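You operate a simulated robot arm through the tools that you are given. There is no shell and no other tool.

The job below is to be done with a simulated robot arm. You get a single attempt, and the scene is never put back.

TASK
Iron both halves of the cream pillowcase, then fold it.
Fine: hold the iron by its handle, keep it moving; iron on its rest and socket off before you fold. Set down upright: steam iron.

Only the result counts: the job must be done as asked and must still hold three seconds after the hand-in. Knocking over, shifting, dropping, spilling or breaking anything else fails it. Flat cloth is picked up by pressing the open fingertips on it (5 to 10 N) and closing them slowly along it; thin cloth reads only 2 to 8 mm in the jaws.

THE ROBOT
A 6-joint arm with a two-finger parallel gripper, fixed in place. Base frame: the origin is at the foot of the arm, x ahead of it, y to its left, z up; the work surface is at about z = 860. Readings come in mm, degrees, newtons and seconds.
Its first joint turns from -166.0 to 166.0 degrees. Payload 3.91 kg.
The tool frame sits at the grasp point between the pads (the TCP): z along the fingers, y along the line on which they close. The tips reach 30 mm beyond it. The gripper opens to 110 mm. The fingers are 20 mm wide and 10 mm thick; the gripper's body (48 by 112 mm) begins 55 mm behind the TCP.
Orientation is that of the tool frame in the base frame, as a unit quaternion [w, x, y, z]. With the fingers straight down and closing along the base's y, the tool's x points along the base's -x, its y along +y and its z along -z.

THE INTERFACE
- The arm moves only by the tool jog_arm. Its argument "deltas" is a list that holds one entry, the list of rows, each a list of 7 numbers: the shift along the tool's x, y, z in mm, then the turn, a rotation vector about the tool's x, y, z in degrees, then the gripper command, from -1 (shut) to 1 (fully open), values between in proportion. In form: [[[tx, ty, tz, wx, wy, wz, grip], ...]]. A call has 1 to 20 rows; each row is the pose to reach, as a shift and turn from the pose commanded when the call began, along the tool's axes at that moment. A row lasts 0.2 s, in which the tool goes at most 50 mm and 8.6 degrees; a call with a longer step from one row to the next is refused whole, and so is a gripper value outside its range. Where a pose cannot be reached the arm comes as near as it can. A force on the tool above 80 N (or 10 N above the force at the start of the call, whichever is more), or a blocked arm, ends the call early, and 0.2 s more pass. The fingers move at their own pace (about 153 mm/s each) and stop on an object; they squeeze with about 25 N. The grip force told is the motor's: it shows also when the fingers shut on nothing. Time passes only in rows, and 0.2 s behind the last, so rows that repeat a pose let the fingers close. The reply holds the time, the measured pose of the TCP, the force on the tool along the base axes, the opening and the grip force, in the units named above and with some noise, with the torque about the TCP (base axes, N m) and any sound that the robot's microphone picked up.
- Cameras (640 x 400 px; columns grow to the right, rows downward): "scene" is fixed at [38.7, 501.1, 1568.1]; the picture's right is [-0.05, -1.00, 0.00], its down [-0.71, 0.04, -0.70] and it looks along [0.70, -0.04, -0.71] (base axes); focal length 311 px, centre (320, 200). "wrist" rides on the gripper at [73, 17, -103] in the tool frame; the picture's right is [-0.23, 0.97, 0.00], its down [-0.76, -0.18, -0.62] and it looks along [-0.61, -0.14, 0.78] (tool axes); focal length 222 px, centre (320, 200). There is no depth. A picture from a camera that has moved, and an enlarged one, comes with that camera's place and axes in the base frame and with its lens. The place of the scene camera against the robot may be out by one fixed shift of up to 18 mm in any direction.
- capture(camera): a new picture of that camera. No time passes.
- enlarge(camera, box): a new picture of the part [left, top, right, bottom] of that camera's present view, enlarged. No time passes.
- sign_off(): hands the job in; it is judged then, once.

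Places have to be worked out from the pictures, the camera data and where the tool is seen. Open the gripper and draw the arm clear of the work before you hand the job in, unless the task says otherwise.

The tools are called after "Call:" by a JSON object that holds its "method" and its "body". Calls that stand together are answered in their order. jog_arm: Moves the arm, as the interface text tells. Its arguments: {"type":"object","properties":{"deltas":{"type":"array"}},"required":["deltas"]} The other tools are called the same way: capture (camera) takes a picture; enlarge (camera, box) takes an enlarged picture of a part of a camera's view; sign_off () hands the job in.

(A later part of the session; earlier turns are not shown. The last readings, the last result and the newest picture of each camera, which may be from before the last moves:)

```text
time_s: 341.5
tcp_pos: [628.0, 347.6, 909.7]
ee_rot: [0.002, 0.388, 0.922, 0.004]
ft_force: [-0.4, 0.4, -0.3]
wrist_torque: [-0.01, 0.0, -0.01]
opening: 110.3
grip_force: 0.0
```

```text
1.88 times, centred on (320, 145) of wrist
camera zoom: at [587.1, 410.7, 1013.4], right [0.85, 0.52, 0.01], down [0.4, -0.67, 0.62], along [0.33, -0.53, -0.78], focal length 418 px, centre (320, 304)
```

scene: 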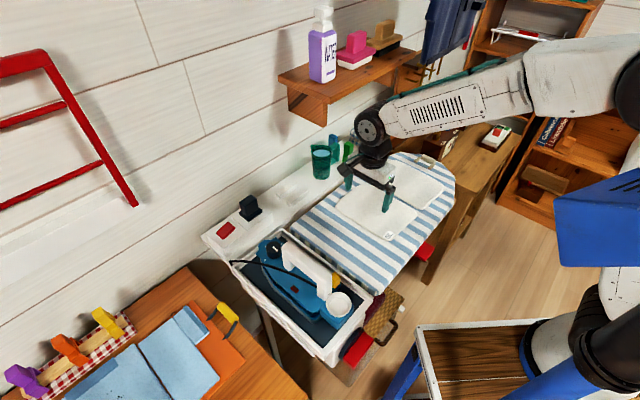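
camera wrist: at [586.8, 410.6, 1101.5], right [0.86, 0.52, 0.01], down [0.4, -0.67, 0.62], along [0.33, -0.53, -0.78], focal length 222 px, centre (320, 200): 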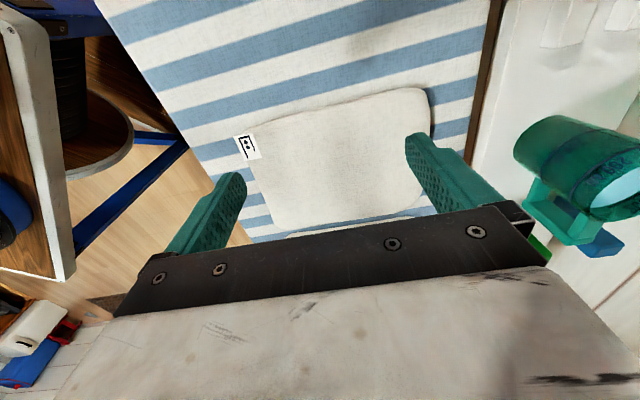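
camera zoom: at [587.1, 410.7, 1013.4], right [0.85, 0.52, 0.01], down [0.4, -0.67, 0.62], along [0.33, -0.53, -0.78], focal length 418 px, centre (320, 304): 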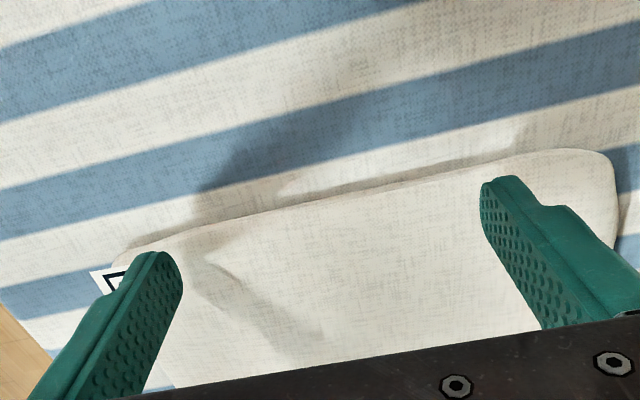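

Both tips are over the cloth, just inside its edge. I lower in small steps to about 8 N.

Call:
{"method": "jog_arm", "body": {"deltas": [[[0, 0, 2, 0, 0, 0, 1], [0, 0, 4, 0, 0, 0, 1], [0, 0, 5, 0, 0, 0, 1]]]}}

```text
time_s: 342.3
tcp_pos: [627.6, 347.2, 904.7]
ee_rot: [0.003, 0.388, 0.922, 0.004]
ft_force: [-1.7, -1.2, 2.1]
wrist_torque: [-0.1, 0.2, -0.09]
opening: 109.9
grip_force: 0.1
```

First touch (2 N). A little further for 6–9 N.

Call:
{"method": "jog_arm", "body": {"deltas": [[[0, 0, 0.4, 0, 0, 0, 1], [0, 0, 0.6, 0, 0, 0, 1]]]}}

```text
time_s: 342.9
tcp_pos: [626.2, 346.9, 904.7]
ee_rot: [0.003, 0.388, 0.922, 0.005]
ft_force: [1.9, -1.6, 5.4]
wrist_torque: [-0.26, 0.15, 0.23]
opening: 109.8
grip_force: 0.1
```

5.4 N. I add 0.3 mm and begin closing slowly, checking the force partway.

Call:
{"method": "jog_arm", "body": {"deltas": [[[0, 0, 0.3, 0, 0, 0, 0.95], [0, 0, 0.3, 0, 0, 0, 0.9], [0, 0, 0.3, 0, 0, 0, 0.85], [0, 0, 0.3, 0, 0, 0, 0.8], [0, 0, 0.3, 0, 0, 0, 0.75], [0, 0, 0.3, 0, 0, 0, 0.7], [0, 0, 0.3, 0, 0, 0, 0.65], [0, 0, 0.3, 0, 0, 0, 0.6]]]}}

Call:
{"method": "enlarge", "body": {"camera": "wrist", "box": [150, 60, 490, 230]}}

```text
time_s: 344.7
tcp_pos: [628.9, 346.5, 905.4]
ee_rot: [0.003, 0.387, 0.922, 0.004]
ft_force: [-6.9, -5.1, 9.9]
wrist_torque: [-0.59, 0.63, -0.07]
opening: 92.3
grip_force: 4.4
```

```text
1.88 times, centred on (320, 145) of wrist
camera zoom: at [587.0, 410.3, 1007.8], right [0.85, 0.52, 0.01], down [0.4, -0.67, 0.62], along [0.33, -0.53, -0.78], focal length 418 px, centre (320, 304)
```

zoom: 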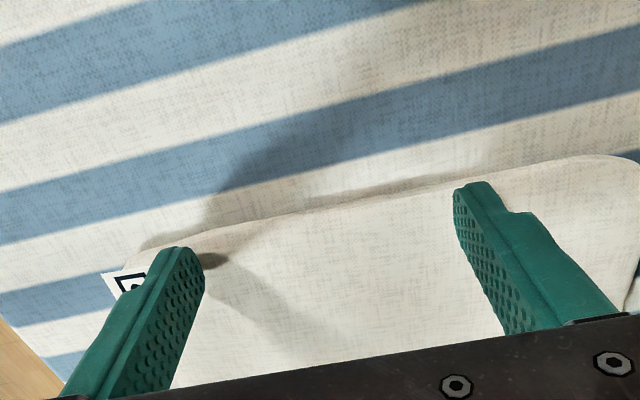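

The load sits on one finger only: the tool is tilted by 0.55°, leaving the other tip 1 mm high. I lift 2 mm, reopen, level the tool, and press again.

Call:
{"method": "jog_arm", "body": {"deltas": [[[0, 0, -2, 0, 0, 0, 0.7], [0, 0, -3, 0.3, 0, 0, 1], [0, 0, -3, 0.55, 0, 0, 1], [0, 0, -3, 0.55, 0, 0, 1]]]}}

Call:
{"method": "jog_arm", "body": {"deltas": [[[0, 0, 1, 0, 0, 0, 1], [0, 0, 2, 0, 0, 0, 1], [0, 0, 2.6, 0, 0, 0, 1]]]}}

```text
time_s: 345.7
tcp_pos: [628.3, 347.5, 907.4]
ee_rot: [0.0, 0.388, 0.922, 0.0]
ft_force: [-0.3, 0.5, 0.3]
wrist_torque: [-0.01, 0.01, 0.01]
opening: 109.9
grip_force: 0.0
```

```text
time_s: 346.5
tcp_pos: [627.0, 346.6, 904.0]
ee_rot: [0.001, 0.388, 0.922, 0.0]
ft_force: [-0.4, 0.5, 0.9]
wrist_torque: [-0.03, 0.04, 0.0]
opening: 110.0
grip_force: 0.1
```

The tool is level now and almost touching (0.9 N). I press a little more.

Call:
{"method": "jog_arm", "body": {"deltas": [[[0, 0, 0.5, 0, 0, 0, 1], [0, 0, 0.8, 0, 0, 0, 1]]]}}

```text
time_s: 347.1
tcp_pos: [628.6, 346.0, 904.4]
ee_rot: [0.0, 0.388, 0.922, 0.0]
ft_force: [-0.6, -1.7, 4.4]
wrist_torque: [0.03, -0.04, 0.07]
opening: 109.8
grip_force: 0.1
```

Balanced at 4.4 N. I add 0.4 mm and close slowly to about half.

Call:
{"method": "jog_arm", "body": {"deltas": [[[0, 0, 0.4, 0, 0, 0, 0.95], [0, 0, 0.4, 0, 0, 0, 0.9], [0, 0, 0.4, 0, 0, 0, 0.85], [0, 0, 0.4, 0, 0, 0, 0.8], [0, 0, 0.4, 0, 0, 0, 0.75], [0, 0, 0.4, 0, 0, 0, 0.7], [0, 0, 0.4, 0, 0, 0, 0.65], [0, 0, 0.4, 0, 0, 0, 0.6]]]}}

Call:
{"method": "enlarge", "body": {"camera": "wrist", "box": [150, 60, 490, 230]}}

```text
time_s: 348.9
tcp_pos: [627.6, 345.6, 903.2]
ee_rot: [0.0, 0.387, 0.922, 0.0]
ft_force: [-5.7, -5.9, 20.8]
wrist_torque: [-0.4, 0.42, -0.1]
opening: 94.5
grip_force: 6.8
```

```text
1.88 times, centred on (320, 145) of wrist
camera zoom: at [587.9, 410.1, 1007.1], right [0.85, 0.52, 0.0], down [0.41, -0.67, 0.62], along [0.32, -0.53, -0.78], focal length 418 px, centre (320, 304)
```

zoom: 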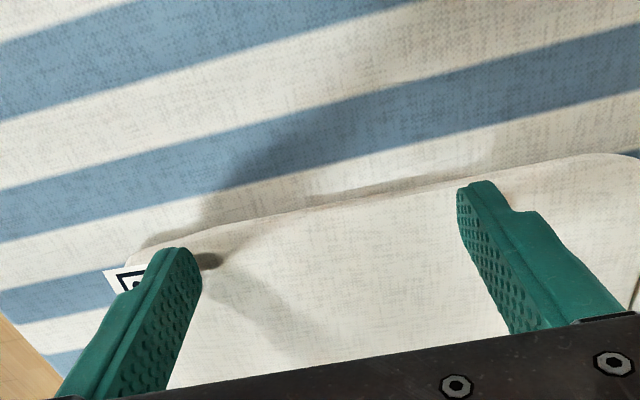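

The press rose to 21 N while closing, so I ease 0.6 mm and go on closing in short stretches.

Call:
{"method": "jog_arm", "body": {"deltas": [[[0, 0, -0.4, 0, 0, 0, 0.56], [0, 0, -0.6, 0, 0, 0, 0.52], [0, 0, -0.6, 0, 0, 0, 0.48], [0, 0, -0.6, 0, 0, 0, 0.44]]]}}

Call:
{"method": "jog_arm", "body": {"deltas": [[[0, 0, 0, 0, 0, 0, 0.4], [0, 0, 0, 0, 0, 0, 0.36], [0, 0, 0, 0, 0, 0, 0.32], [0, 0, 0, 0, 0, 0, 0.28]]]}}

Call:
{"method": "enlarge", "body": {"camera": "wrist", "box": [150, 60, 490, 230]}}

```text
time_s: 349.9
tcp_pos: [627.1, 346.3, 905.6]
ee_rot: [0.0, 0.388, 0.922, -0.001]
ft_force: [-1.7, -4.1, 16.3]
wrist_torque: [-0.25, 0.22, -0.11]
opening: 84.9
grip_force: 6.0
```

```text
time_s: 350.9
tcp_pos: [627.2, 346.5, 905.2]
ee_rot: [0.0, 0.387, 0.922, 0.0]
ft_force: [-3.0, -2.9, 15.6]
wrist_torque: [-0.23, 0.23, -0.05]
opening: 76.1
grip_force: 5.7
```

```text
1.88 times, centred on (320, 145) of wrist
camera zoom: at [587.7, 410.6, 1007.2], right [0.85, 0.52, 0.0], down [0.41, -0.67, 0.62], along [0.32, -0.53, -0.78], focal length 418 px, centre (320, 304)
```

zoom: 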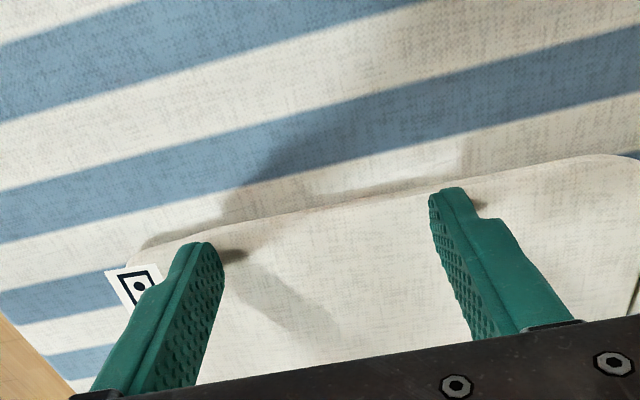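

The cloth doesn't buckle; the tips slide along it. I ease to under 10 N and continue closing fully here at the edge, to see whether it is caught at the end.

Call:
{"method": "jog_arm", "body": {"deltas": [[[0, 0, -0.3, 0, 0, 0, 0.24], [0, 0, -0.5, 0, 0, 0, 0.2], [0, 0, -0.5, 0, 0, 0, 0.16], [0, 0, -0.5, 0, 0, 0, 0.12], [0, 0, -0.5, 0, 0, 0, 0.08], [0, 0, -0.5, 0, 0, 0, 0.04]]]}}

Call:
{"method": "jog_arm", "body": {"deltas": [[[0, 0, -0.1, 0, 0, 0, 0.0], [0, 0, -0.1, 0, 0, 0, -0.04], [0, 0, -0.1, 0, 0, 0, -0.08], [0, 0, -0.1, 0, 0, 0, -0.12], [0, 0, -0.1, 0, 0, 0, -0.16], [0, 0, -0.1, 0, 0, 0, -0.2], [0, 0, -0.1, 0, 0, 0, -0.24], [0, 0, -0.1, 0, 0, 0, -0.28], [0, 0, -0.1, 0, 0, 0, -0.32], [0, 0, -0.1, 0, 0, 0, -0.36]]]}}

```text
time_s: 352.3
tcp_pos: [627.3, 346.9, 903.5]
ee_rot: [0.001, 0.388, 0.922, 0.0]
ft_force: [1.0, 1.1, 1.6]
wrist_torque: [0.07, -0.04, -0.02]
opening: 57.8
grip_force: 0.8
```

```text
time_s: 354.5
tcp_pos: [627.0, 346.3, 904.4]
ee_rot: [0.001, 0.387, 0.922, 0.0]
ft_force: [0.1, -0.2, -0.1]
wrist_torque: [0.02, 0.03, 0.01]
opening: 35.3
grip_force: 0.1
```

Contact was lost; I press again to about 8 N at this opening before closing the rest.

Call:
{"method": "jog_arm", "body": {"deltas": [[[0, 0, 0.5, 0, 0, 0, -0.36], [0, 0, 0.9, 0, 0, 0, -0.36]]]}}

```text
time_s: 355.1
tcp_pos: [626.9, 346.2, 904.3]
ee_rot: [0.001, 0.387, 0.922, 0.0]
ft_force: [-2.0, 0.5, 10.4]
wrist_torque: [-0.05, 0.12, -0.02]
opening: 35.1
grip_force: 0.0
```

Call:
{"method": "jog_arm", "body": {"deltas": [[[0, 0, -0.1, 0, 0, 0, -0.38], [0, 0, -0.1, 0, 0, 0, -0.4], [0, 0, -0.1, 0, 0, 0, -0.42], [0, 0, -0.1, 0, 0, 0, -0.44], [0, 0, -0.1, 0, 0, 0, -0.46], [0, 0, -0.1, 0, 0, 0, -0.48], [0, 0, -0.1, 0, 0, 0, -0.5], [0, 0, -0.1, 0, 0, 0, -0.52]]]}}

Call:
{"method": "enlarge", "body": {"camera": "wrist", "box": [150, 60, 490, 230]}}

```text
time_s: 356.9
tcp_pos: [626.5, 346.5, 903.1]
ee_rot: [0.0, 0.388, 0.922, 0.0]
ft_force: [-3.4, -0.4, 19.8]
wrist_torque: [-0.08, 0.14, -0.02]
opening: 32.6
grip_force: 6.6
```

```text
1.88 times, centred on (320, 145) of wrist
camera zoom: at [587.7, 410.1, 1007.1], right [0.85, 0.52, 0.0], down [0.41, -0.67, 0.62], along [0.32, -0.53, -0.78], focal length 418 px, centre (320, 304)
```

zoom: 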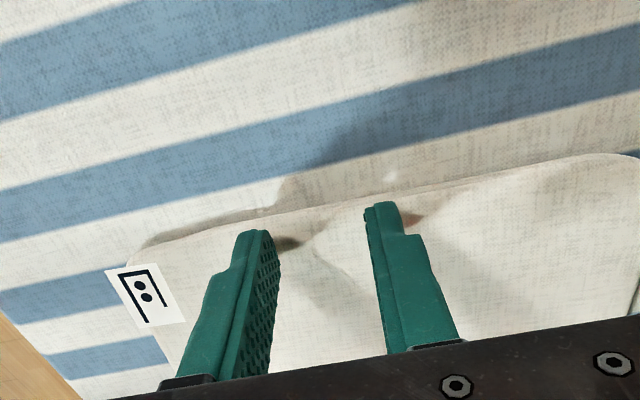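

The tips drag with about 6.6 N each and the press rises to 20 N whenever they move. I ease 0.5 mm and close the remaining 33 mm.

Call:
{"method": "jog_arm", "body": {"deltas": [[[0, 0, -0.3, 0, 0, 0, -0.55], [0, 0, -0.5, 0, 0, 0, -0.58], [0, 0, -0.5, 0, 0, 0, -0.61], [0, 0, -0.5, 0, 0, 0, -0.64], [0, 0, -0.5, 0, 0, 0, -0.67], [0, 0, -0.5, 0, 0, 0, -0.7], [0, 0, -0.5, 0, 0, 0, -0.73], [0, 0, -0.5, 0, 0, 0, -0.76]]]}}

Call:
{"method": "enlarge", "body": {"camera": "wrist", "box": [220, 90, 420, 220]}}

```text
time_s: 358.7
tcp_pos: [627.9, 345.8, 904.3]
ee_rot: [0.0, 0.387, 0.922, -0.001]
ft_force: [1.0, 1.2, 1.6]
wrist_torque: [0.11, -0.05, 0.01]
opening: 14.2
grip_force: 1.3
```

```text
3.08 times, centred on (320, 155) of wrist
camera zoom: at [588.1, 410.1, 1007.3], right [0.85, 0.52, 0.0], down [0.41, -0.67, 0.62], along [0.32, -0.53, -0.78], focal length 684 px, centre (320, 338)
```

zoom: 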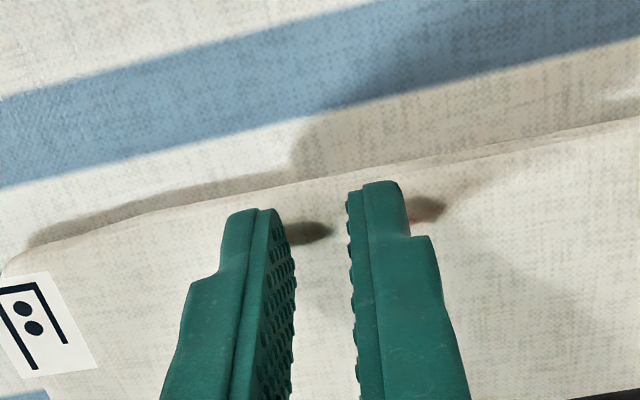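

Force is down to 1.6 N at 14 mm; I press back to about 7 N and close the last bit very slowly.

Call:
{"method": "jog_arm", "body": {"deltas": [[[0, 0, 0.4, 0, 0, 0, -0.77], [0, 0, 0.6, 0, 0, 0, -0.78], [0, 0, 0.6, 0, 0, 0, -0.79], [0, 0, 0.6, 0, 0, 0, -0.8], [0, 0, 0.6, 0, 0, 0, -0.81], [0, 0, 0.6, 0, 0, 0, -0.82], [0, 0, 0.6, 0, 0, 0, -0.83], [0, 0, 0.6, 0, 0, 0, -0.84]]]}}

Call:
{"method": "jog_arm", "body": {"deltas": [[[0, 0, 0, 0, 0, 0, -0.86], [0, 0, 0, 0, 0, 0, -0.88], [0, 0, 0, 0, 0, 0, -0.9], [0, 0, 0, 0, 0, 0, -0.92], [0, 0, 0, 0, 0, 0, -0.94], [0, 0, 0, 0, 0, 0, -0.96], [0, 0, 0, 0, 0, 0, -0.98], [0, 0, 0, 0, 0, 0, -1], [0, 0, 0, 0, 0, 0, -1]]]}}

```text
time_s: 360.5
tcp_pos: [627.7, 346.1, 903.7]
ee_rot: [0.0, 0.387, 0.922, -0.001]
ft_force: [1.7, -1.7, 10.1]
wrist_torque: [-0.05, -0.06, 0.01]
opening: 12.3
grip_force: 3.3
```

```text
time_s: 362.5
tcp_pos: [628.0, 347.4, 904.4]
ee_rot: [0.001, 0.387, 0.922, 0.0]
ft_force: [-2.2, -0.6, 11.1]
wrist_torque: [-0.01, 0.06, -0.02]
opening: 0.0
grip_force: 24.9
```

Nothing is caught again. In the pictures the near edge casts a shadow as if slightly raised off the board, so I look closely at its profile.

Call:
{"method": "jog_arm", "body": {"deltas": [[[0, 0, -15, 0, 0, 0, -1], [0, 0, -40, 0, 0, 0, -1], [0, 0, -70, 0, 0, 0, -1]]]}}

Call:
{"method": "enlarge", "body": {"camera": "scene", "box": [328, 190, 368, 222]}}

Call:
{"method": "enlarge", "body": {"camera": "scene", "box": [360, 215, 400, 247]}}

Call:
{"method": "enlarge", "body": {"camera": "scene", "box": [365, 180, 445, 235]}}

Call:
{"method": "enlarge", "body": {"camera": "wrist", "box": [200, 60, 440, 210]}}

```text
time_s: 363.3
tcp_pos: [628.9, 346.4, 973.3]
ee_rot: [0.001, 0.388, 0.922, 0.0]
ft_force: [1.0, 0.4, 0.2]
wrist_torque: [0.0, 0.03, 0.02]
opening: 0.2
grip_force: 24.7
```

```text
12.50 times, centred on (348, 206) of scene
camera zoom: at [38.7, 501.1, 1568.1], right [-0.05, -1.0, 0.0], down [-0.71, 0.04, -0.7], along [0.7, -0.04, -0.71], focal length 3883 px, centre (-30, 125)
```

zoom: 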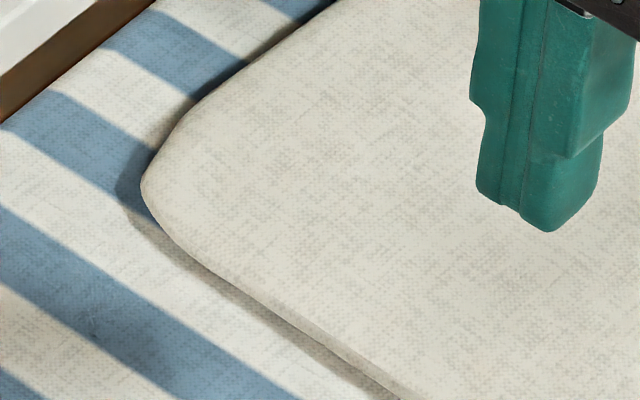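

```text
12.50 times, centred on (380, 231) of scene
camera zoom: at [38.7, 501.1, 1568.1], right [-0.05, -1.0, 0.0], down [-0.71, 0.04, -0.7], along [0.7, -0.04, -0.71], focal length 3883 px, centre (-430, -188)
```

zoom: 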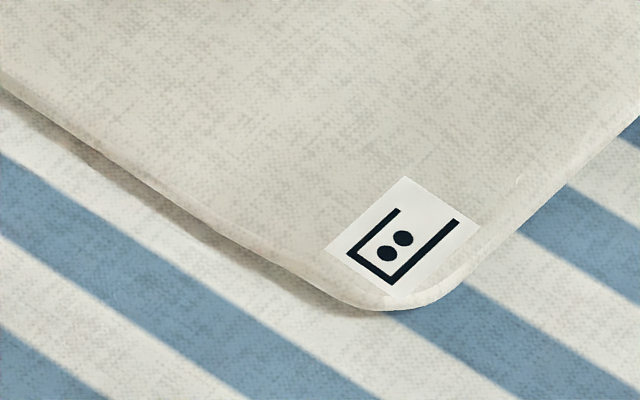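

```text
7.27 times, centred on (405, 208) of scene
camera zoom: at [38.7, 501.1, 1568.1], right [-0.05, -1.0, 0.0], down [-0.71, 0.04, -0.7], along [0.7, -0.04, -0.71], focal length 2259 px, centre (-298, 146)
```

zoom: 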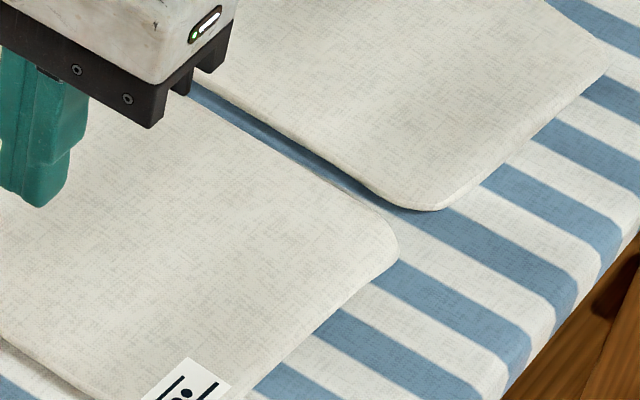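

```text
2.67 times, centred on (320, 135) of wrist
camera zoom: at [589.2, 410.5, 1076.4], right [0.85, 0.52, 0.0], down [0.41, -0.67, 0.62], along [0.32, -0.53, -0.78], focal length 592 px, centre (320, 373)
```

zoom: 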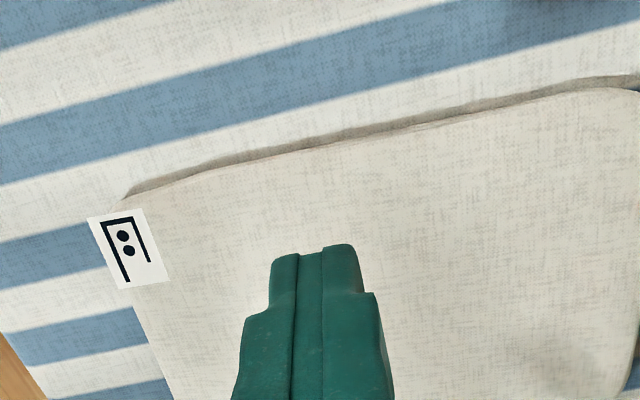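

The half looks like a smooth mat about 7 mm thick. To learn how it behaves, I press the closed fingertips on it near the near edge and drag 15 mm toward the tray, comparing before and after.

Call:
{"method": "jog_arm", "body": {"deltas": [[[-5, 0, 25, 0, 0, 0, -1], [-12, 0, 50, 0, 0, 0, -1], [-12, 0, 66, 0, 0, 0, -1]]]}}

Call:
{"method": "jog_arm", "body": {"deltas": [[[0, 0, 1, 0, 0, 0, -1], [0, 0, 2, 0, 0, 0, -1], [0, 0, 3, 0, 0, 0, -1]]]}}

```text
time_s: 364.1
tcp_pos: [636.8, 337.0, 906.6]
ee_rot: [0.001, 0.387, 0.922, 0.0]
ft_force: [-0.4, -0.6, 0.3]
wrist_torque: [0.0, -0.03, -0.06]
opening: 0.0
grip_force: 25.2
```

```text
time_s: 364.9
tcp_pos: [636.3, 337.1, 904.7]
ee_rot: [0.0, 0.387, 0.922, 0.0]
ft_force: [-0.3, -0.1, 0.4]
wrist_torque: [0.0, 0.01, -0.05]
opening: 0.1
grip_force: 24.8
```

Not touching yet; I lower 1 mm at a time.

Call:
{"method": "jog_arm", "body": {"deltas": [[[0, 0, 0.6, 0, 0, 0, -1], [0, 0, 1.2, 0, 0, 0, -1]]]}}

```text
time_s: 365.5
tcp_pos: [635.2, 337.0, 904.7]
ee_rot: [0.0, 0.387, 0.922, 0.001]
ft_force: [-4.4, 0.6, 9.9]
wrist_torque: [0.05, 0.14, -0.09]
opening: 0.3
grip_force: 24.9
```

Now 10 N of press. I drag 15 mm toward the tray (-s) and look.

Call:
{"method": "jog_arm", "body": {"deltas": [[[3, 0, 0.1, 0, 0, 0, -1], [6, 0, 0.1, 0, 0, 0, -1], [9, 0, 0.1, 0, 0, 0, -1], [12, 0, 0.1, 0, 0, 0, -1], [15, 0, 0.1, 0, 0, 0, -1]]]}}

Call:
{"method": "enlarge", "body": {"camera": "wrist", "box": [200, 60, 440, 210]}}

Call:
{"method": "enlarge", "body": {"camera": "scene", "box": [320, 150, 460, 250]}}

```text
time_s: 366.7
tcp_pos: [624.5, 349.1, 903.8]
ee_rot: [0.002, 0.387, 0.922, 0.0]
ft_force: [9.1, -9.6, 21.5]
wrist_torque: [-0.27, -0.29, 0.03]
opening: 0.1
grip_force: 25.4
```

```text
2.67 times, centred on (320, 135) of wrist
camera zoom: at [586.0, 412.5, 1007.2], right [0.85, 0.52, 0.0], down [0.4, -0.67, 0.62], along [0.32, -0.53, -0.78], focal length 592 px, centre (320, 373)
```

zoom: 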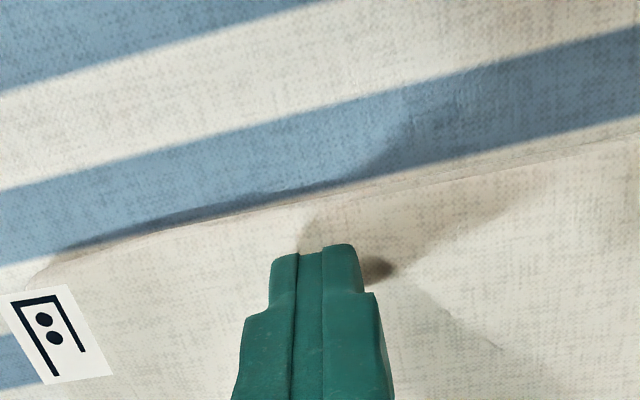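

```text
4.00 times, centred on (390, 200) of scene
camera zoom: at [38.7, 501.1, 1568.1], right [-0.05, -1.0, 0.0], down [-0.71, 0.04, -0.7], along [0.7, -0.04, -0.71], focal length 1243 px, centre (40, 200)
```

zoom: 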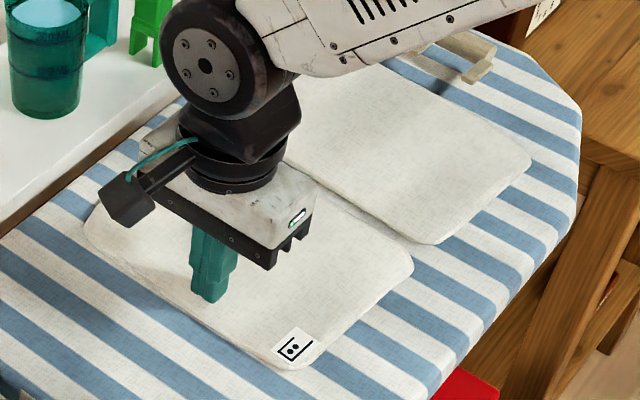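

The whole pillowcase slid as one stiff piece with both halves linked (both moved ~10 mm). I zoom on the near edge here, where it looks like a double line.

Call:
{"method": "enlarge", "body": {"camera": "wrist", "box": [330, 90, 430, 150]}}

Call:
{"method": "enlarge", "body": {"camera": "wrist", "box": [210, 110, 310, 170]}}

Call:
{"method": "enlarge", "body": {"camera": "scene", "box": [400, 190, 430, 215]}}

```text
6.40 times, centred on (380, 120) of wrist
camera zoom: at [586.0, 412.5, 1007.2], right [0.85, 0.52, 0.0], down [0.4, -0.67, 0.62], along [0.32, -0.53, -0.78], focal length 1422 px, centre (-64, 712)
```

zoom: 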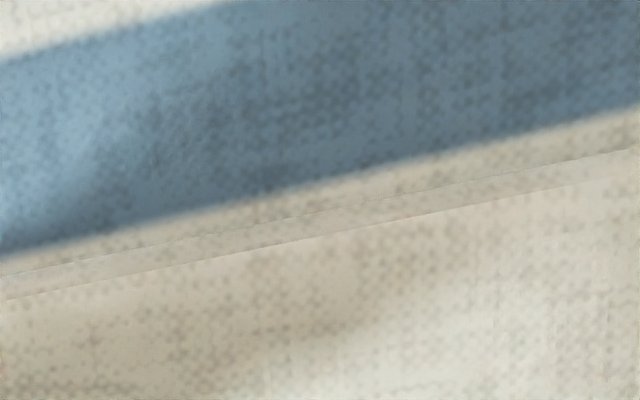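

```text
6.40 times, centred on (260, 140) of wrist
camera zoom: at [586.0, 412.5, 1007.2], right [0.85, 0.52, 0.0], down [0.4, -0.67, 0.62], along [0.32, -0.53, -0.78], focal length 1422 px, centre (704, 584)
```

zoom: 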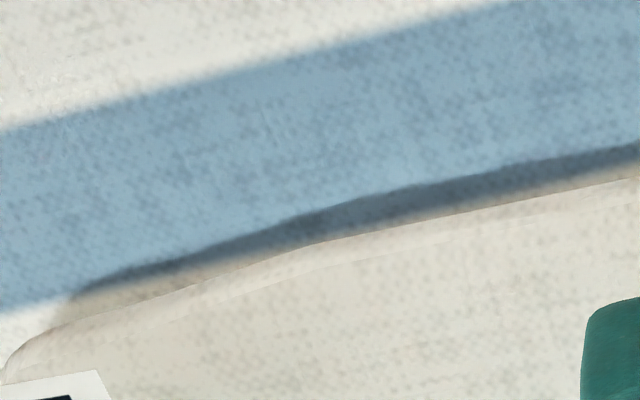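

```text
16.00 times, centred on (415, 202) of scene
camera zoom: at [38.7, 501.1, 1568.1], right [-0.05, -1.0, 0.0], down [-0.71, 0.04, -0.7], along [0.7, -0.04, -0.71], focal length 4971 px, centre (-1200, 160)
```

zoom: 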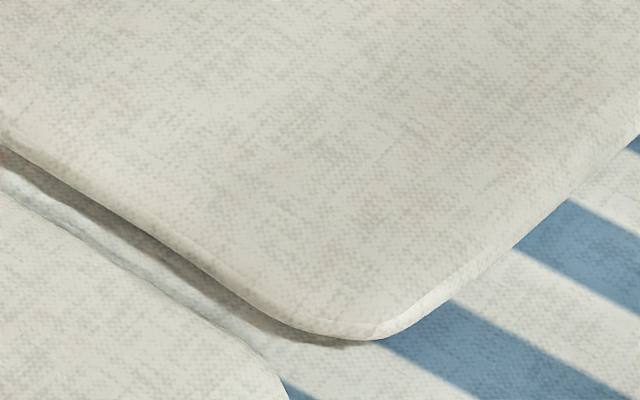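

The drag shows fingertip and board friction are about equal, so the catch must depend on the right gentle force and a really slow closing. I retry at the edge: raise, open to 24 mm, press to about 7 N.

Call:
{"method": "jog_arm", "body": {"deltas": [[[8, 0, -4, 0, 0, 0, -1], [8, 0, -4, 0, 0, 0, -0.564], [8, 0, -4, 0, 0, 0, -0.564], [8, 0, -1.5, 0, 0, 0, -0.564]]]}}

Call:
{"method": "jog_arm", "body": {"deltas": [[[0, 0, 0.4, 0, 0, 0, -0.564], [0, 0, 0.6, 0, 0, 0, -0.564]]]}}

```text
time_s: 367.7
tcp_pos: [618.6, 354.4, 903.9]
ee_rot: [0.0, 0.387, 0.922, 0.0]
ft_force: [0.5, 0.2, -0.4]
wrist_torque: [0.01, -0.03, 0.0]
opening: 23.8
grip_force: 0.0
```

```text
time_s: 368.3
tcp_pos: [619.1, 354.6, 904.2]
ee_rot: [0.001, 0.388, 0.922, 0.0]
ft_force: [-3.1, 0.7, 7.9]
wrist_torque: [-0.03, 0.1, -0.05]
opening: 23.8
grip_force: 0.0
```

7.9 N with both tips about 14 mm inside the edge. I close very slowly (about 3 mm/s) and check the force.

Call:
{"method": "jog_arm", "body": {"deltas": [[[0, 0, 0, 0, 0, 0, -0.574], [0, 0, 0, 0, 0, 0, -0.584], [0, 0, 0, 0, 0, 0, -0.594], [0, 0, 0, 0, 0, 0, -0.604], [0, 0, 0, 0, 0, 0, -0.614], [0, 0, 0, 0, 0, 0, -0.624], [0, 0, 0, 0, 0, 0, -0.634], [0, 0, 0, 0, 0, 0, -0.644]]]}}

```text
time_s: 370.1
tcp_pos: [619.8, 354.9, 903.4]
ee_rot: [0.001, 0.387, 0.922, 0.0]
ft_force: [0.0, 0.9, 12.6]
wrist_torque: [0.02, 0.02, 0.02]
opening: 23.6
grip_force: 3.7
```

The tips stick (jaw force 3.7 N) and the press rises to 12.6 N; I ease 0.3 mm and keep closing slowly.

Call:
{"method": "jog_arm", "body": {"deltas": [[[0, 0, -0.2, 0, 0, 0, -0.654], [0, 0, -0.3, 0, 0, 0, -0.664], [0, 0, -0.3, 0, 0, 0, -0.674], [0, 0, -0.3, 0, 0, 0, -0.684], [0, 0, -0.3, 0, 0, 0, -0.694], [0, 0, -0.3, 0, 0, 0, -0.704], [0, 0, -0.3, 0, 0, 0, -0.714], [0, 0, -0.3, 0, 0, 0, -0.724]]]}}

Call:
{"method": "jog_arm", "body": {"deltas": [[[0, 0, 0, 0, 0, 0, -0.734], [0, 0, 0, 0, 0, 0, -0.744], [0, 0, 0, 0, 0, 0, -0.754], [0, 0, 0, 0, 0, 0, -0.764], [0, 0, 0, 0, 0, 0, -0.774], [0, 0, 0, 0, 0, 0, -0.784]]]}}

Call:
{"method": "enlarge", "body": {"camera": "wrist", "box": [220, 90, 420, 220]}}

```text
time_s: 371.9
tcp_pos: [620.4, 354.9, 904.1]
ee_rot: [0.0, 0.388, 0.922, 0.0]
ft_force: [2.5, 0.7, 9.1]
wrist_torque: [0.03, -0.07, 0.02]
opening: 19.2
grip_force: 3.1
```

```text
time_s: 373.3
tcp_pos: [617.4, 354.3, 903.7]
ee_rot: [0.0, 0.388, 0.922, -0.001]
ft_force: [2.3, 2.5, 7.3]
wrist_torque: [0.12, -0.06, 0.03]
opening: 14.5
grip_force: 2.9
```

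```text
3.08 times, centred on (320, 155) of wrist
camera zoom: at [580.0, 419.0, 1007.2], right [0.85, 0.52, 0.0], down [0.41, -0.67, 0.62], along [0.32, -0.53, -0.78], focal length 684 px, centre (320, 338)
```

zoom: 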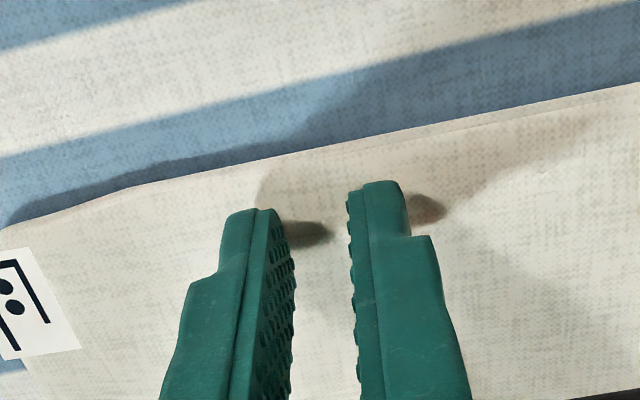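

Force 7.3 N at 14.5 mm; I continue the slow closing to shut.

Call:
{"method": "jog_arm", "body": {"deltas": [[[0, 0, 0, 0, 0, 0, -0.794], [0, 0, 0, 0, 0, 0, -0.804], [0, 0, 0, 0, 0, 0, -0.814], [0, 0, 0, 0, 0, 0, -0.824], [0, 0, 0, 0, 0, 0, -0.834], [0, 0, 0, 0, 0, 0, -0.844], [0, 0, 0, 0, 0, 0, -0.854], [0, 0, 0, 0, 0, 0, -0.864], [0, 0, 0, 0, 0, 0, -0.874], [0, 0, 0, 0, 0, 0, -0.884]]]}}

Call:
{"method": "jog_arm", "body": {"deltas": [[[0, 0, 0, 0, 0, 0, -0.894], [0, 0, 0, 0, 0, 0, -0.904], [0, 0, 0, 0, 0, 0, -0.914], [0, 0, 0, 0, 0, 0, -0.924], [0, 0, 0, 0, 0, 0, -0.934], [0, 0, 0, 0, 0, 0, -0.944], [0, 0, 0, 0, 0, 0, -0.954], [0, 0, 0, 0, 0, 0, -0.964], [0, 0, 0, 0, 0, 0, -0.974], [0, 0, 0, 0, 0, 0, -0.984], [0, 0, 0, 0, 0, 0, -1], [0, 0, 0, 0, 0, 0, -1]]]}}

```text
time_s: 375.5
tcp_pos: [619.6, 355.0, 903.9]
ee_rot: [0.001, 0.387, 0.922, -0.001]
ft_force: [0.4, 1.2, 8.5]
wrist_torque: [0.05, 0.01, 0.05]
opening: 9.9
grip_force: 2.2
```

```text
time_s: 378.1
tcp_pos: [620.1, 355.2, 903.3]
ee_rot: [0.001, 0.387, 0.922, -0.001]
ft_force: [-1.7, -0.9, 8.1]
wrist_torque: [-0.04, 0.08, -0.01]
opening: 0.0
grip_force: 24.9
```

Even at 7–8 N and 3 mm/s the jaws close empty. I measure the cloth's thickness by touching the bare board just beside the near edge with the closed tips.

Call:
{"method": "jog_arm", "body": {"deltas": [[[0, 0, -6, 0, 0, 0, -1], [15, 0, -8, 0, 0, 0, -1], [35, 0, -8, 0, 0, 0, -1], [40, 0, -8, 0, 0, 0, -1], [40, 0, 0, 0, 0, 0, -1], [40, 0, 3, 0, 0, 0, -1]]]}}

Call:
{"method": "jog_arm", "body": {"deltas": [[[0, 0, 1, 0, 0, 0, -1], [0, 0, 2, 0, 0, 0, -1]]]}}

Call:
{"method": "enlarge", "body": {"camera": "wrist", "box": [200, 60, 440, 210]}}

```text
time_s: 379.5
tcp_pos: [591.5, 382.3, 901.3]
ee_rot: [0.001, 0.388, 0.922, -0.001]
ft_force: [-0.7, -0.2, 0.2]
wrist_torque: [0.03, -0.01, 0.0]
opening: 0.1
grip_force: 25.1
```

```text
time_s: 380.1
tcp_pos: [592.6, 384.2, 898.7]
ee_rot: [0.001, 0.387, 0.922, -0.001]
ft_force: [0.5, 0.3, 0.2]
wrist_torque: [-0.01, -0.01, -0.01]
opening: 0.0
grip_force: 25.0
```

```text
2.67 times, centred on (320, 135) of wrist
camera zoom: at [552.8, 447.0, 1002.3], right [0.85, 0.52, 0.0], down [0.41, -0.67, 0.62], along [0.32, -0.53, -0.78], focal length 592 px, centre (320, 373)
```

zoom: 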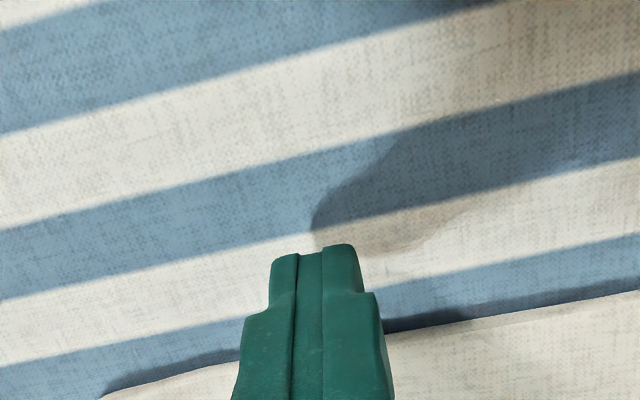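

No contact at z≈899 yet (5 mm below the cloth contact). I continue down gently.

Call:
{"method": "jog_arm", "body": {"deltas": [[[0, 0, 1, 0, 0, 0, -1], [0, 0, 2, 0, 0, 0, -1], [0, 0, 3, 0, 0, 0, -1]]]}}

Call:
{"method": "jog_arm", "body": {"deltas": [[[0, 0, 1, 0, 0, 0, -1], [0, 0, 2, 0, 0, 0, -1]]]}}

```text
time_s: 380.9
tcp_pos: [591.1, 382.9, 896.3]
ee_rot: [0.001, 0.388, 0.922, 0.0]
ft_force: [0.3, 0.5, -1.2]
wrist_torque: [0.0, -0.02, 0.01]
opening: 0.1
grip_force: 24.6
```

```text
time_s: 381.5
tcp_pos: [591.3, 383.5, 893.0]
ee_rot: [0.0, 0.388, 0.922, 0.0]
ft_force: [0.5, -0.1, 1.0]
wrist_torque: [0.01, -0.04, -0.01]
opening: 0.3
grip_force: 24.9
```

Call:
{"method": "jog_arm", "body": {"deltas": [[[0, 0, 1, 0, 0, 0, -1], [0, 0, 2, 0, 0, 0, -1]]]}}

```text
time_s: 382.1
tcp_pos: [592.2, 383.6, 891.7]
ee_rot: [0.001, 0.387, 0.922, 0.0]
ft_force: [-0.1, -0.1, 0.9]
wrist_torque: [0.02, 0.02, -0.01]
opening: 0.0
grip_force: 24.4
```

Still free at z≈891.5. I go on, 0.8 mm at a time.

Call:
{"method": "jog_arm", "body": {"deltas": [[[0, 0, 0.8, 0, 0, 0, -1], [0, 0, 1.6, 0, 0, 0, -1]]]}}

```text
time_s: 382.7
tcp_pos: [591.3, 382.7, 889.6]
ee_rot: [0.001, 0.388, 0.922, 0.0]
ft_force: [0.3, -0.1, 0.2]
wrist_torque: [0.0, -0.01, 0.0]
opening: 0.3
grip_force: 24.7
```

Call:
{"method": "jog_arm", "body": {"deltas": [[[0, 0, 0.8, 0, 0, 0, -1], [0, 0, 1.6, 0, 0, 0, -1], [0, 0, 2.4, 0, 0, 0, -1]]]}}

Call:
{"method": "enlarge", "body": {"camera": "scene", "box": [320, 180, 400, 240]}}

```text
time_s: 383.5
tcp_pos: [592.6, 382.5, 890.0]
ee_rot: [0.0, 0.388, 0.922, 0.001]
ft_force: [0.9, -4.2, 27.6]
wrist_torque: [-0.14, 0.08, 0.12]
opening: 0.2
grip_force: 24.5
```

```text
6.67 times, centred on (360, 210) of scene
camera zoom: at [38.7, 501.1, 1568.1], right [-0.05, -1.0, 0.0], down [-0.71, 0.04, -0.7], along [0.7, -0.04, -0.71], focal length 2071 px, centre (53, 133)
```

zoom: 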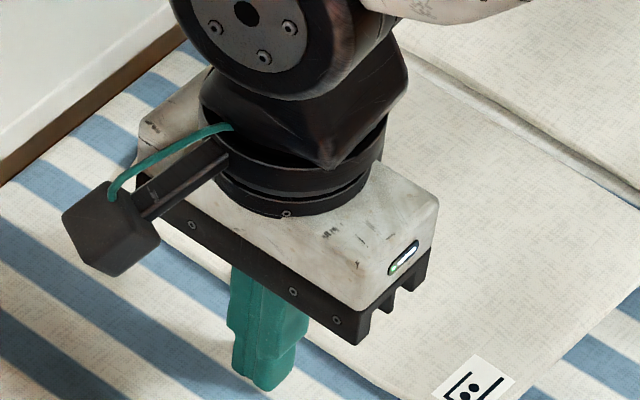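

The board is at z≈860 while the cloth's top is at z≈874 – 14 mm up, much more than the visible thickness, so there may be a gap under its edge. I tilt the tool by 40° to look at the near edge from low down.

Call:
{"method": "jog_arm", "body": {"deltas": [[[0, 0, -15, 0, 0, 0, -1], [0, 0, -30, 0, -8, 0, -1], [0, 0, -30, 0, -16, 0, -1], [0, 0, -30, 0, -24, 0, -1], [0, 0, -30, 0, -32, 0, -1], [0, 0, -30, 0, -40, 0, -1]]]}}

Call:
{"method": "capture", "body": {"camera": "wrist"}}

Call:
{"method": "capture", "body": {"camera": "scene"}}

```text
time_s: 384.9
tcp_pos: [592.3, 383.5, 918.3]
ee_rot: [0.317, 0.364, 0.865, -0.133]
ft_force: [-1.0, -0.4, 0.4]
wrist_torque: [0.05, 0.07, 0.0]
opening: 0.0
grip_force: 25.3
```

```text
taken
camera wrist: at [518.5, 482.5, 950.6], right [0.82, 0.56, 0.15], down [0.0, -0.25, 0.97], along [0.58, -0.79, -0.21], focal length 222 px, centre (320, 200)
```

wrist: 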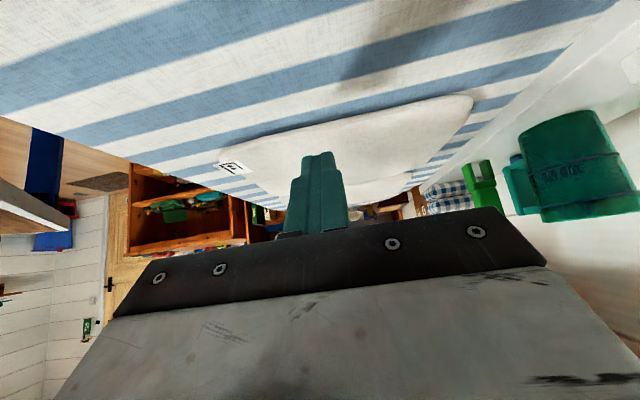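

```text
taken
```

scene: 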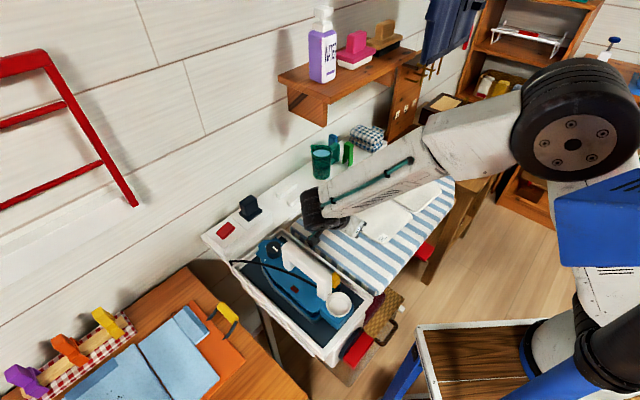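

I enlarge the low-angle view of the cloth's near edge (the picture is upside down).

Call:
{"method": "enlarge", "body": {"camera": "wrist", "box": [200, 85, 320, 175]}}

Call:
{"method": "enlarge", "body": {"camera": "wrist", "box": [360, 85, 500, 190]}}

Call:
{"method": "enlarge", "body": {"camera": "wrist", "box": [280, 100, 400, 170]}}

```text
4.44 times, centred on (260, 130) of wrist
camera zoom: at [518.5, 482.5, 950.6], right [0.82, 0.56, 0.15], down [0.0, -0.25, 0.97], along [0.58, -0.79, -0.21], focal length 987 px, centre (587, 511)
```

zoom: 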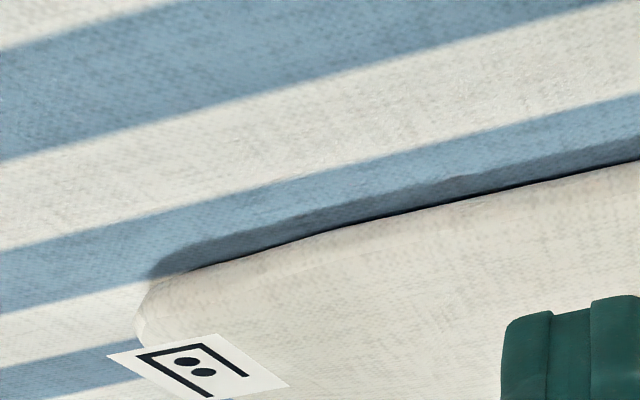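

```text
3.81 times, centred on (430, 138) of wrist
camera zoom: at [518.5, 482.5, 950.6], right [0.82, 0.56, 0.15], down [0.0, -0.25, 0.97], along [0.58, -0.79, -0.21], focal length 846 px, centre (-99, 438)
```

zoom: 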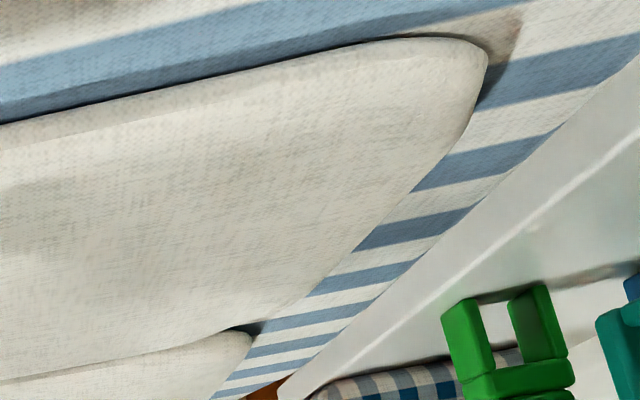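

```text
5.33 times, centred on (340, 135) of wrist
camera zoom: at [518.5, 482.5, 950.6], right [0.82, 0.56, 0.15], down [0.0, -0.25, 0.97], along [0.58, -0.79, -0.21], focal length 1185 px, centre (213, 547)
```

zoom: 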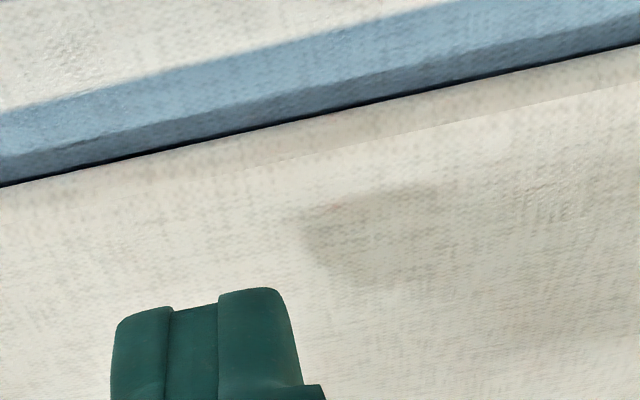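

The mat's edge is fully rounded and solid, so I will lift it with one fingertip instead: push the tilted outer finger against the rounded near edge while moving up, so friction and the ramp raise the edge. First I untilt and rise.

Call:
{"method": "jog_arm", "body": {"deltas": [[[-8, 0, -9, 0, 8, 0, -0.5], [-16, 0, -18, 0, 16, 0, 0], [-24, 0, -28, 0, 24, 0, 0.45], [-32, 0, -37, 0, 32, 0, 0.45], [-38.6, 0, -46, 0, 40, 0, 0.45], [-38.6, 0, -46, 0, 40, 0, 0.45]]]}}

```text
time_s: 386.3
tcp_pos: [592.3, 383.6, 978.0]
ee_rot: [0.0, 0.388, 0.922, 0.0]
ft_force: [0.3, -0.8, 0.1]
wrist_torque: [-0.04, 0.0, -0.02]
opening: 79.9
grip_force: 0.0
```

Vertical again with an 80 mm opening. I turn the tool back 90° so the fingers line up across the edge (closing along s).

Call:
{"method": "jog_arm", "body": {"deltas": [[[-4, 0, 0, 0, 0, -8.2, 0.45], [-8, 0, 0, 0, 0, -16.4, 0.45], [-11, 0, 0, 0, 0, -24.6, 0.45], [-15, 0, 0, 0, 0, -32.8, 0.45], [-18, 0, 0, 0, 0, -41, 0.45], [-22, 0, 0, 0, 0, -49.2, 0.45], [-25, 0, 0, 0, 0, -57.4, 0.45], [-28, 0, 0, 0, 0, -65.6, 0.45], [-31, 0, 0, 0, 0, -73.8, 0.45], [-35, 0, 0, 0, 0, -82, 0.45], [-37, 0, 0, 0, 0, -90, 0.45], [-37, 0, 0, 0, 0, -90, 0.45]]]}}

Call:
{"method": "jog_arm", "body": {"deltas": [[[0, 0, 10, 7, 0, 0, 0.45], [0, 0, 25, 14, 0, 0, 0.45], [0, 0, 42, 20, 0, 0, 0.45], [0, 0, 42, 20, 0, 0, 0.45]]]}}

Call:
{"method": "capture", "body": {"camera": "wrist"}}

Call:
{"method": "enlarge", "body": {"camera": "scene", "box": [300, 150, 440, 250]}}

```text
time_s: 388.9
tcp_pos: [617.5, 356.4, 977.4]
ee_rot: [0.0, -0.378, 0.926, -0.001]
ft_force: [-0.6, 0.1, -0.5]
wrist_torque: [0.0, 0.01, -0.02]
opening: 79.8
grip_force: 0.1
```

```text
time_s: 389.9
tcp_pos: [618.0, 355.3, 936.1]
ee_rot: [0.066, -0.372, 0.912, -0.162]
ft_force: [1.0, -1.3, -0.3]
wrist_torque: [0.0, -0.01, -0.05]
opening: 79.9
grip_force: 0.0
```

```text
taken
camera wrist: at [529.5, 342.0, 1027.2], right [-0.48, 0.81, -0.33], down [0.51, 0.57, 0.65], along [0.71, 0.14, -0.69], focal length 222 px, centre (320, 200)
```

wrist: 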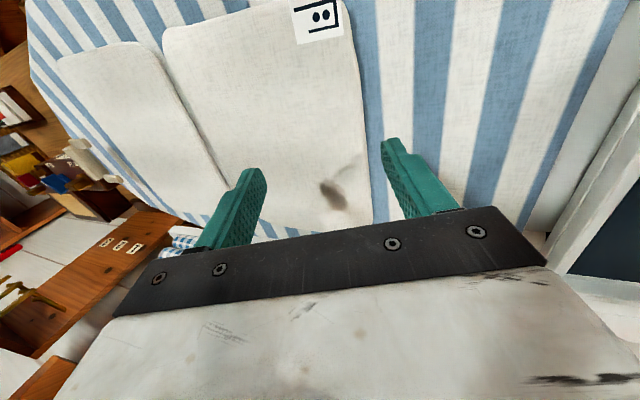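

```text
4.00 times, centred on (370, 200) of scene
camera zoom: at [38.7, 501.1, 1568.1], right [-0.05, -1.0, 0.0], down [-0.71, 0.04, -0.7], along [0.7, -0.04, -0.71], focal length 1243 px, centre (120, 200)
```

zoom: 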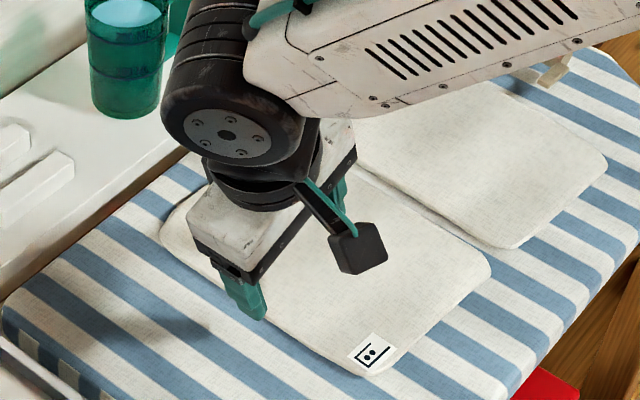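

The tool is tilted 20° with the outer finger beside the near edge. I lower it until its tip is just above the board.

Call:
{"method": "jog_arm", "body": {"deltas": [[[0, 4, 11, 0, 0, 0, 0.45], [0, 8.5, 23.5, 0, 0, 0, 0.45]]]}}

Call:
{"method": "jog_arm", "body": {"deltas": [[[0, 0.35, 0.94, 0, 0, 0, 0.45], [0, 0.7, 1.9, 0, 0, 0, 0.45], [0, 1, 2.8, 0, 0, 0, 0.45]]]}}

Call:
{"method": "enlarge", "body": {"camera": "wrist", "box": [260, 60, 460, 220]}}

Call:
{"method": "enlarge", "body": {"camera": "scene", "box": [325, 195, 385, 240]}}

```text
time_s: 390.5
tcp_pos: [618.7, 355.3, 911.9]
ee_rot: [0.066, -0.372, 0.912, -0.161]
ft_force: [0.4, -0.2, -0.1]
wrist_torque: [0.01, -0.01, 0.01]
opening: 79.7
grip_force: 0.0
```

```text
time_s: 391.3
tcp_pos: [618.8, 357.3, 908.0]
ee_rot: [0.067, -0.372, 0.912, -0.162]
ft_force: [0.3, -0.4, -0.2]
wrist_torque: [0.01, 0.0, 0.01]
opening: 79.9
grip_force: 0.0
```

```text
2.50 times, centred on (360, 140) of wrist
camera zoom: at [529.9, 342.6, 999.8], right [-0.48, 0.81, -0.33], down [0.51, 0.57, 0.65], along [0.71, 0.14, -0.69], focal length 555 px, centre (220, 350)
```

zoom: 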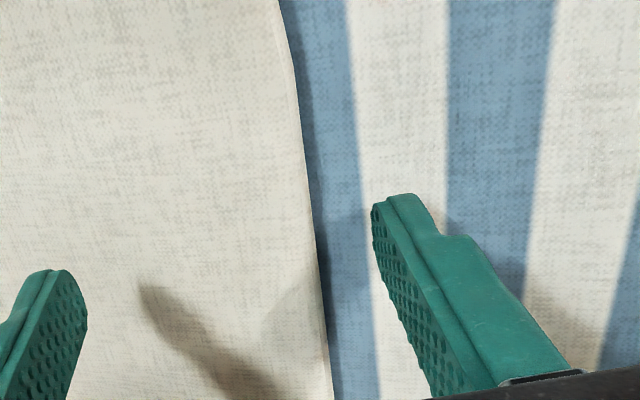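

```text
8.89 times, centred on (355, 218) of scene
camera zoom: at [38.7, 501.1, 1568.1], right [-0.05, -1.0, 0.0], down [-0.71, 0.04, -0.7], along [0.7, -0.04, -0.71], focal length 2762 px, centre (9, 44)
```

zoom: 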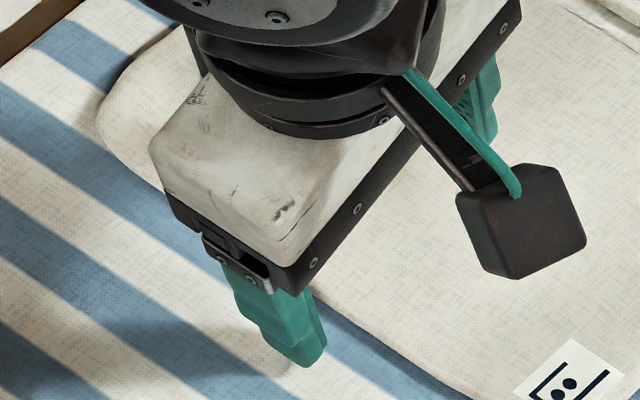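

The outer fingertip is just above the board, about 13 mm from the edge. I approach the edge horizontally until it touches.

Call:
{"method": "jog_arm", "body": {"deltas": [[[0, -2.8, 1.0, 0, 0, 0, 0.45], [0, -5.6, 2.05, 0, 0, 0, 0.45], [0, -8.5, 3.1, 0, 0, 0, 0.45]]]}}

Call:
{"method": "jog_arm", "body": {"deltas": [[[0, -1.4, 0.5, 0, 0, 0, 0.45], [0, -2.8, 1.0, 0, 0, 0, 0.45]]]}}

Call:
{"method": "enlarge", "body": {"camera": "wrist", "box": [260, 60, 460, 220]}}

```text
time_s: 392.1
tcp_pos: [625.1, 349.9, 908.2]
ee_rot: [0.066, -0.372, 0.912, -0.161]
ft_force: [-0.1, 1.1, -1.1]
wrist_torque: [-0.05, -0.02, 0.01]
opening: 79.7
grip_force: 0.1
```

```text
time_s: 392.7
tcp_pos: [624.9, 349.1, 907.5]
ee_rot: [0.066, -0.373, 0.911, -0.161]
ft_force: [0.4, 0.8, -0.5]
wrist_torque: [0.07, 0.03, -0.03]
opening: 80.6
grip_force: 0.7
```

```text
2.50 times, centred on (360, 140) of wrist
camera zoom: at [537.5, 334.2, 999.1], right [-0.48, 0.81, -0.33], down [0.51, 0.57, 0.65], along [0.71, 0.14, -0.69], focal length 555 px, centre (220, 350)
```

zoom: 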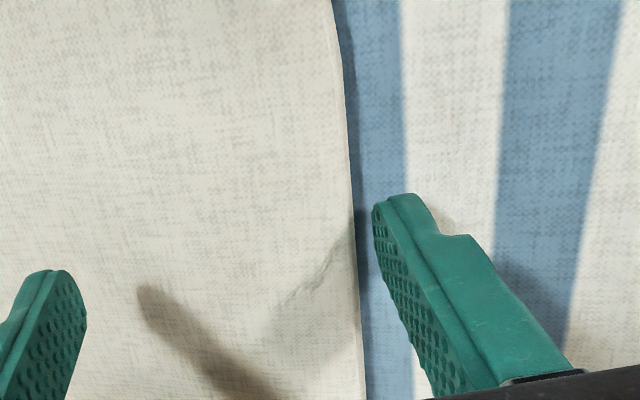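

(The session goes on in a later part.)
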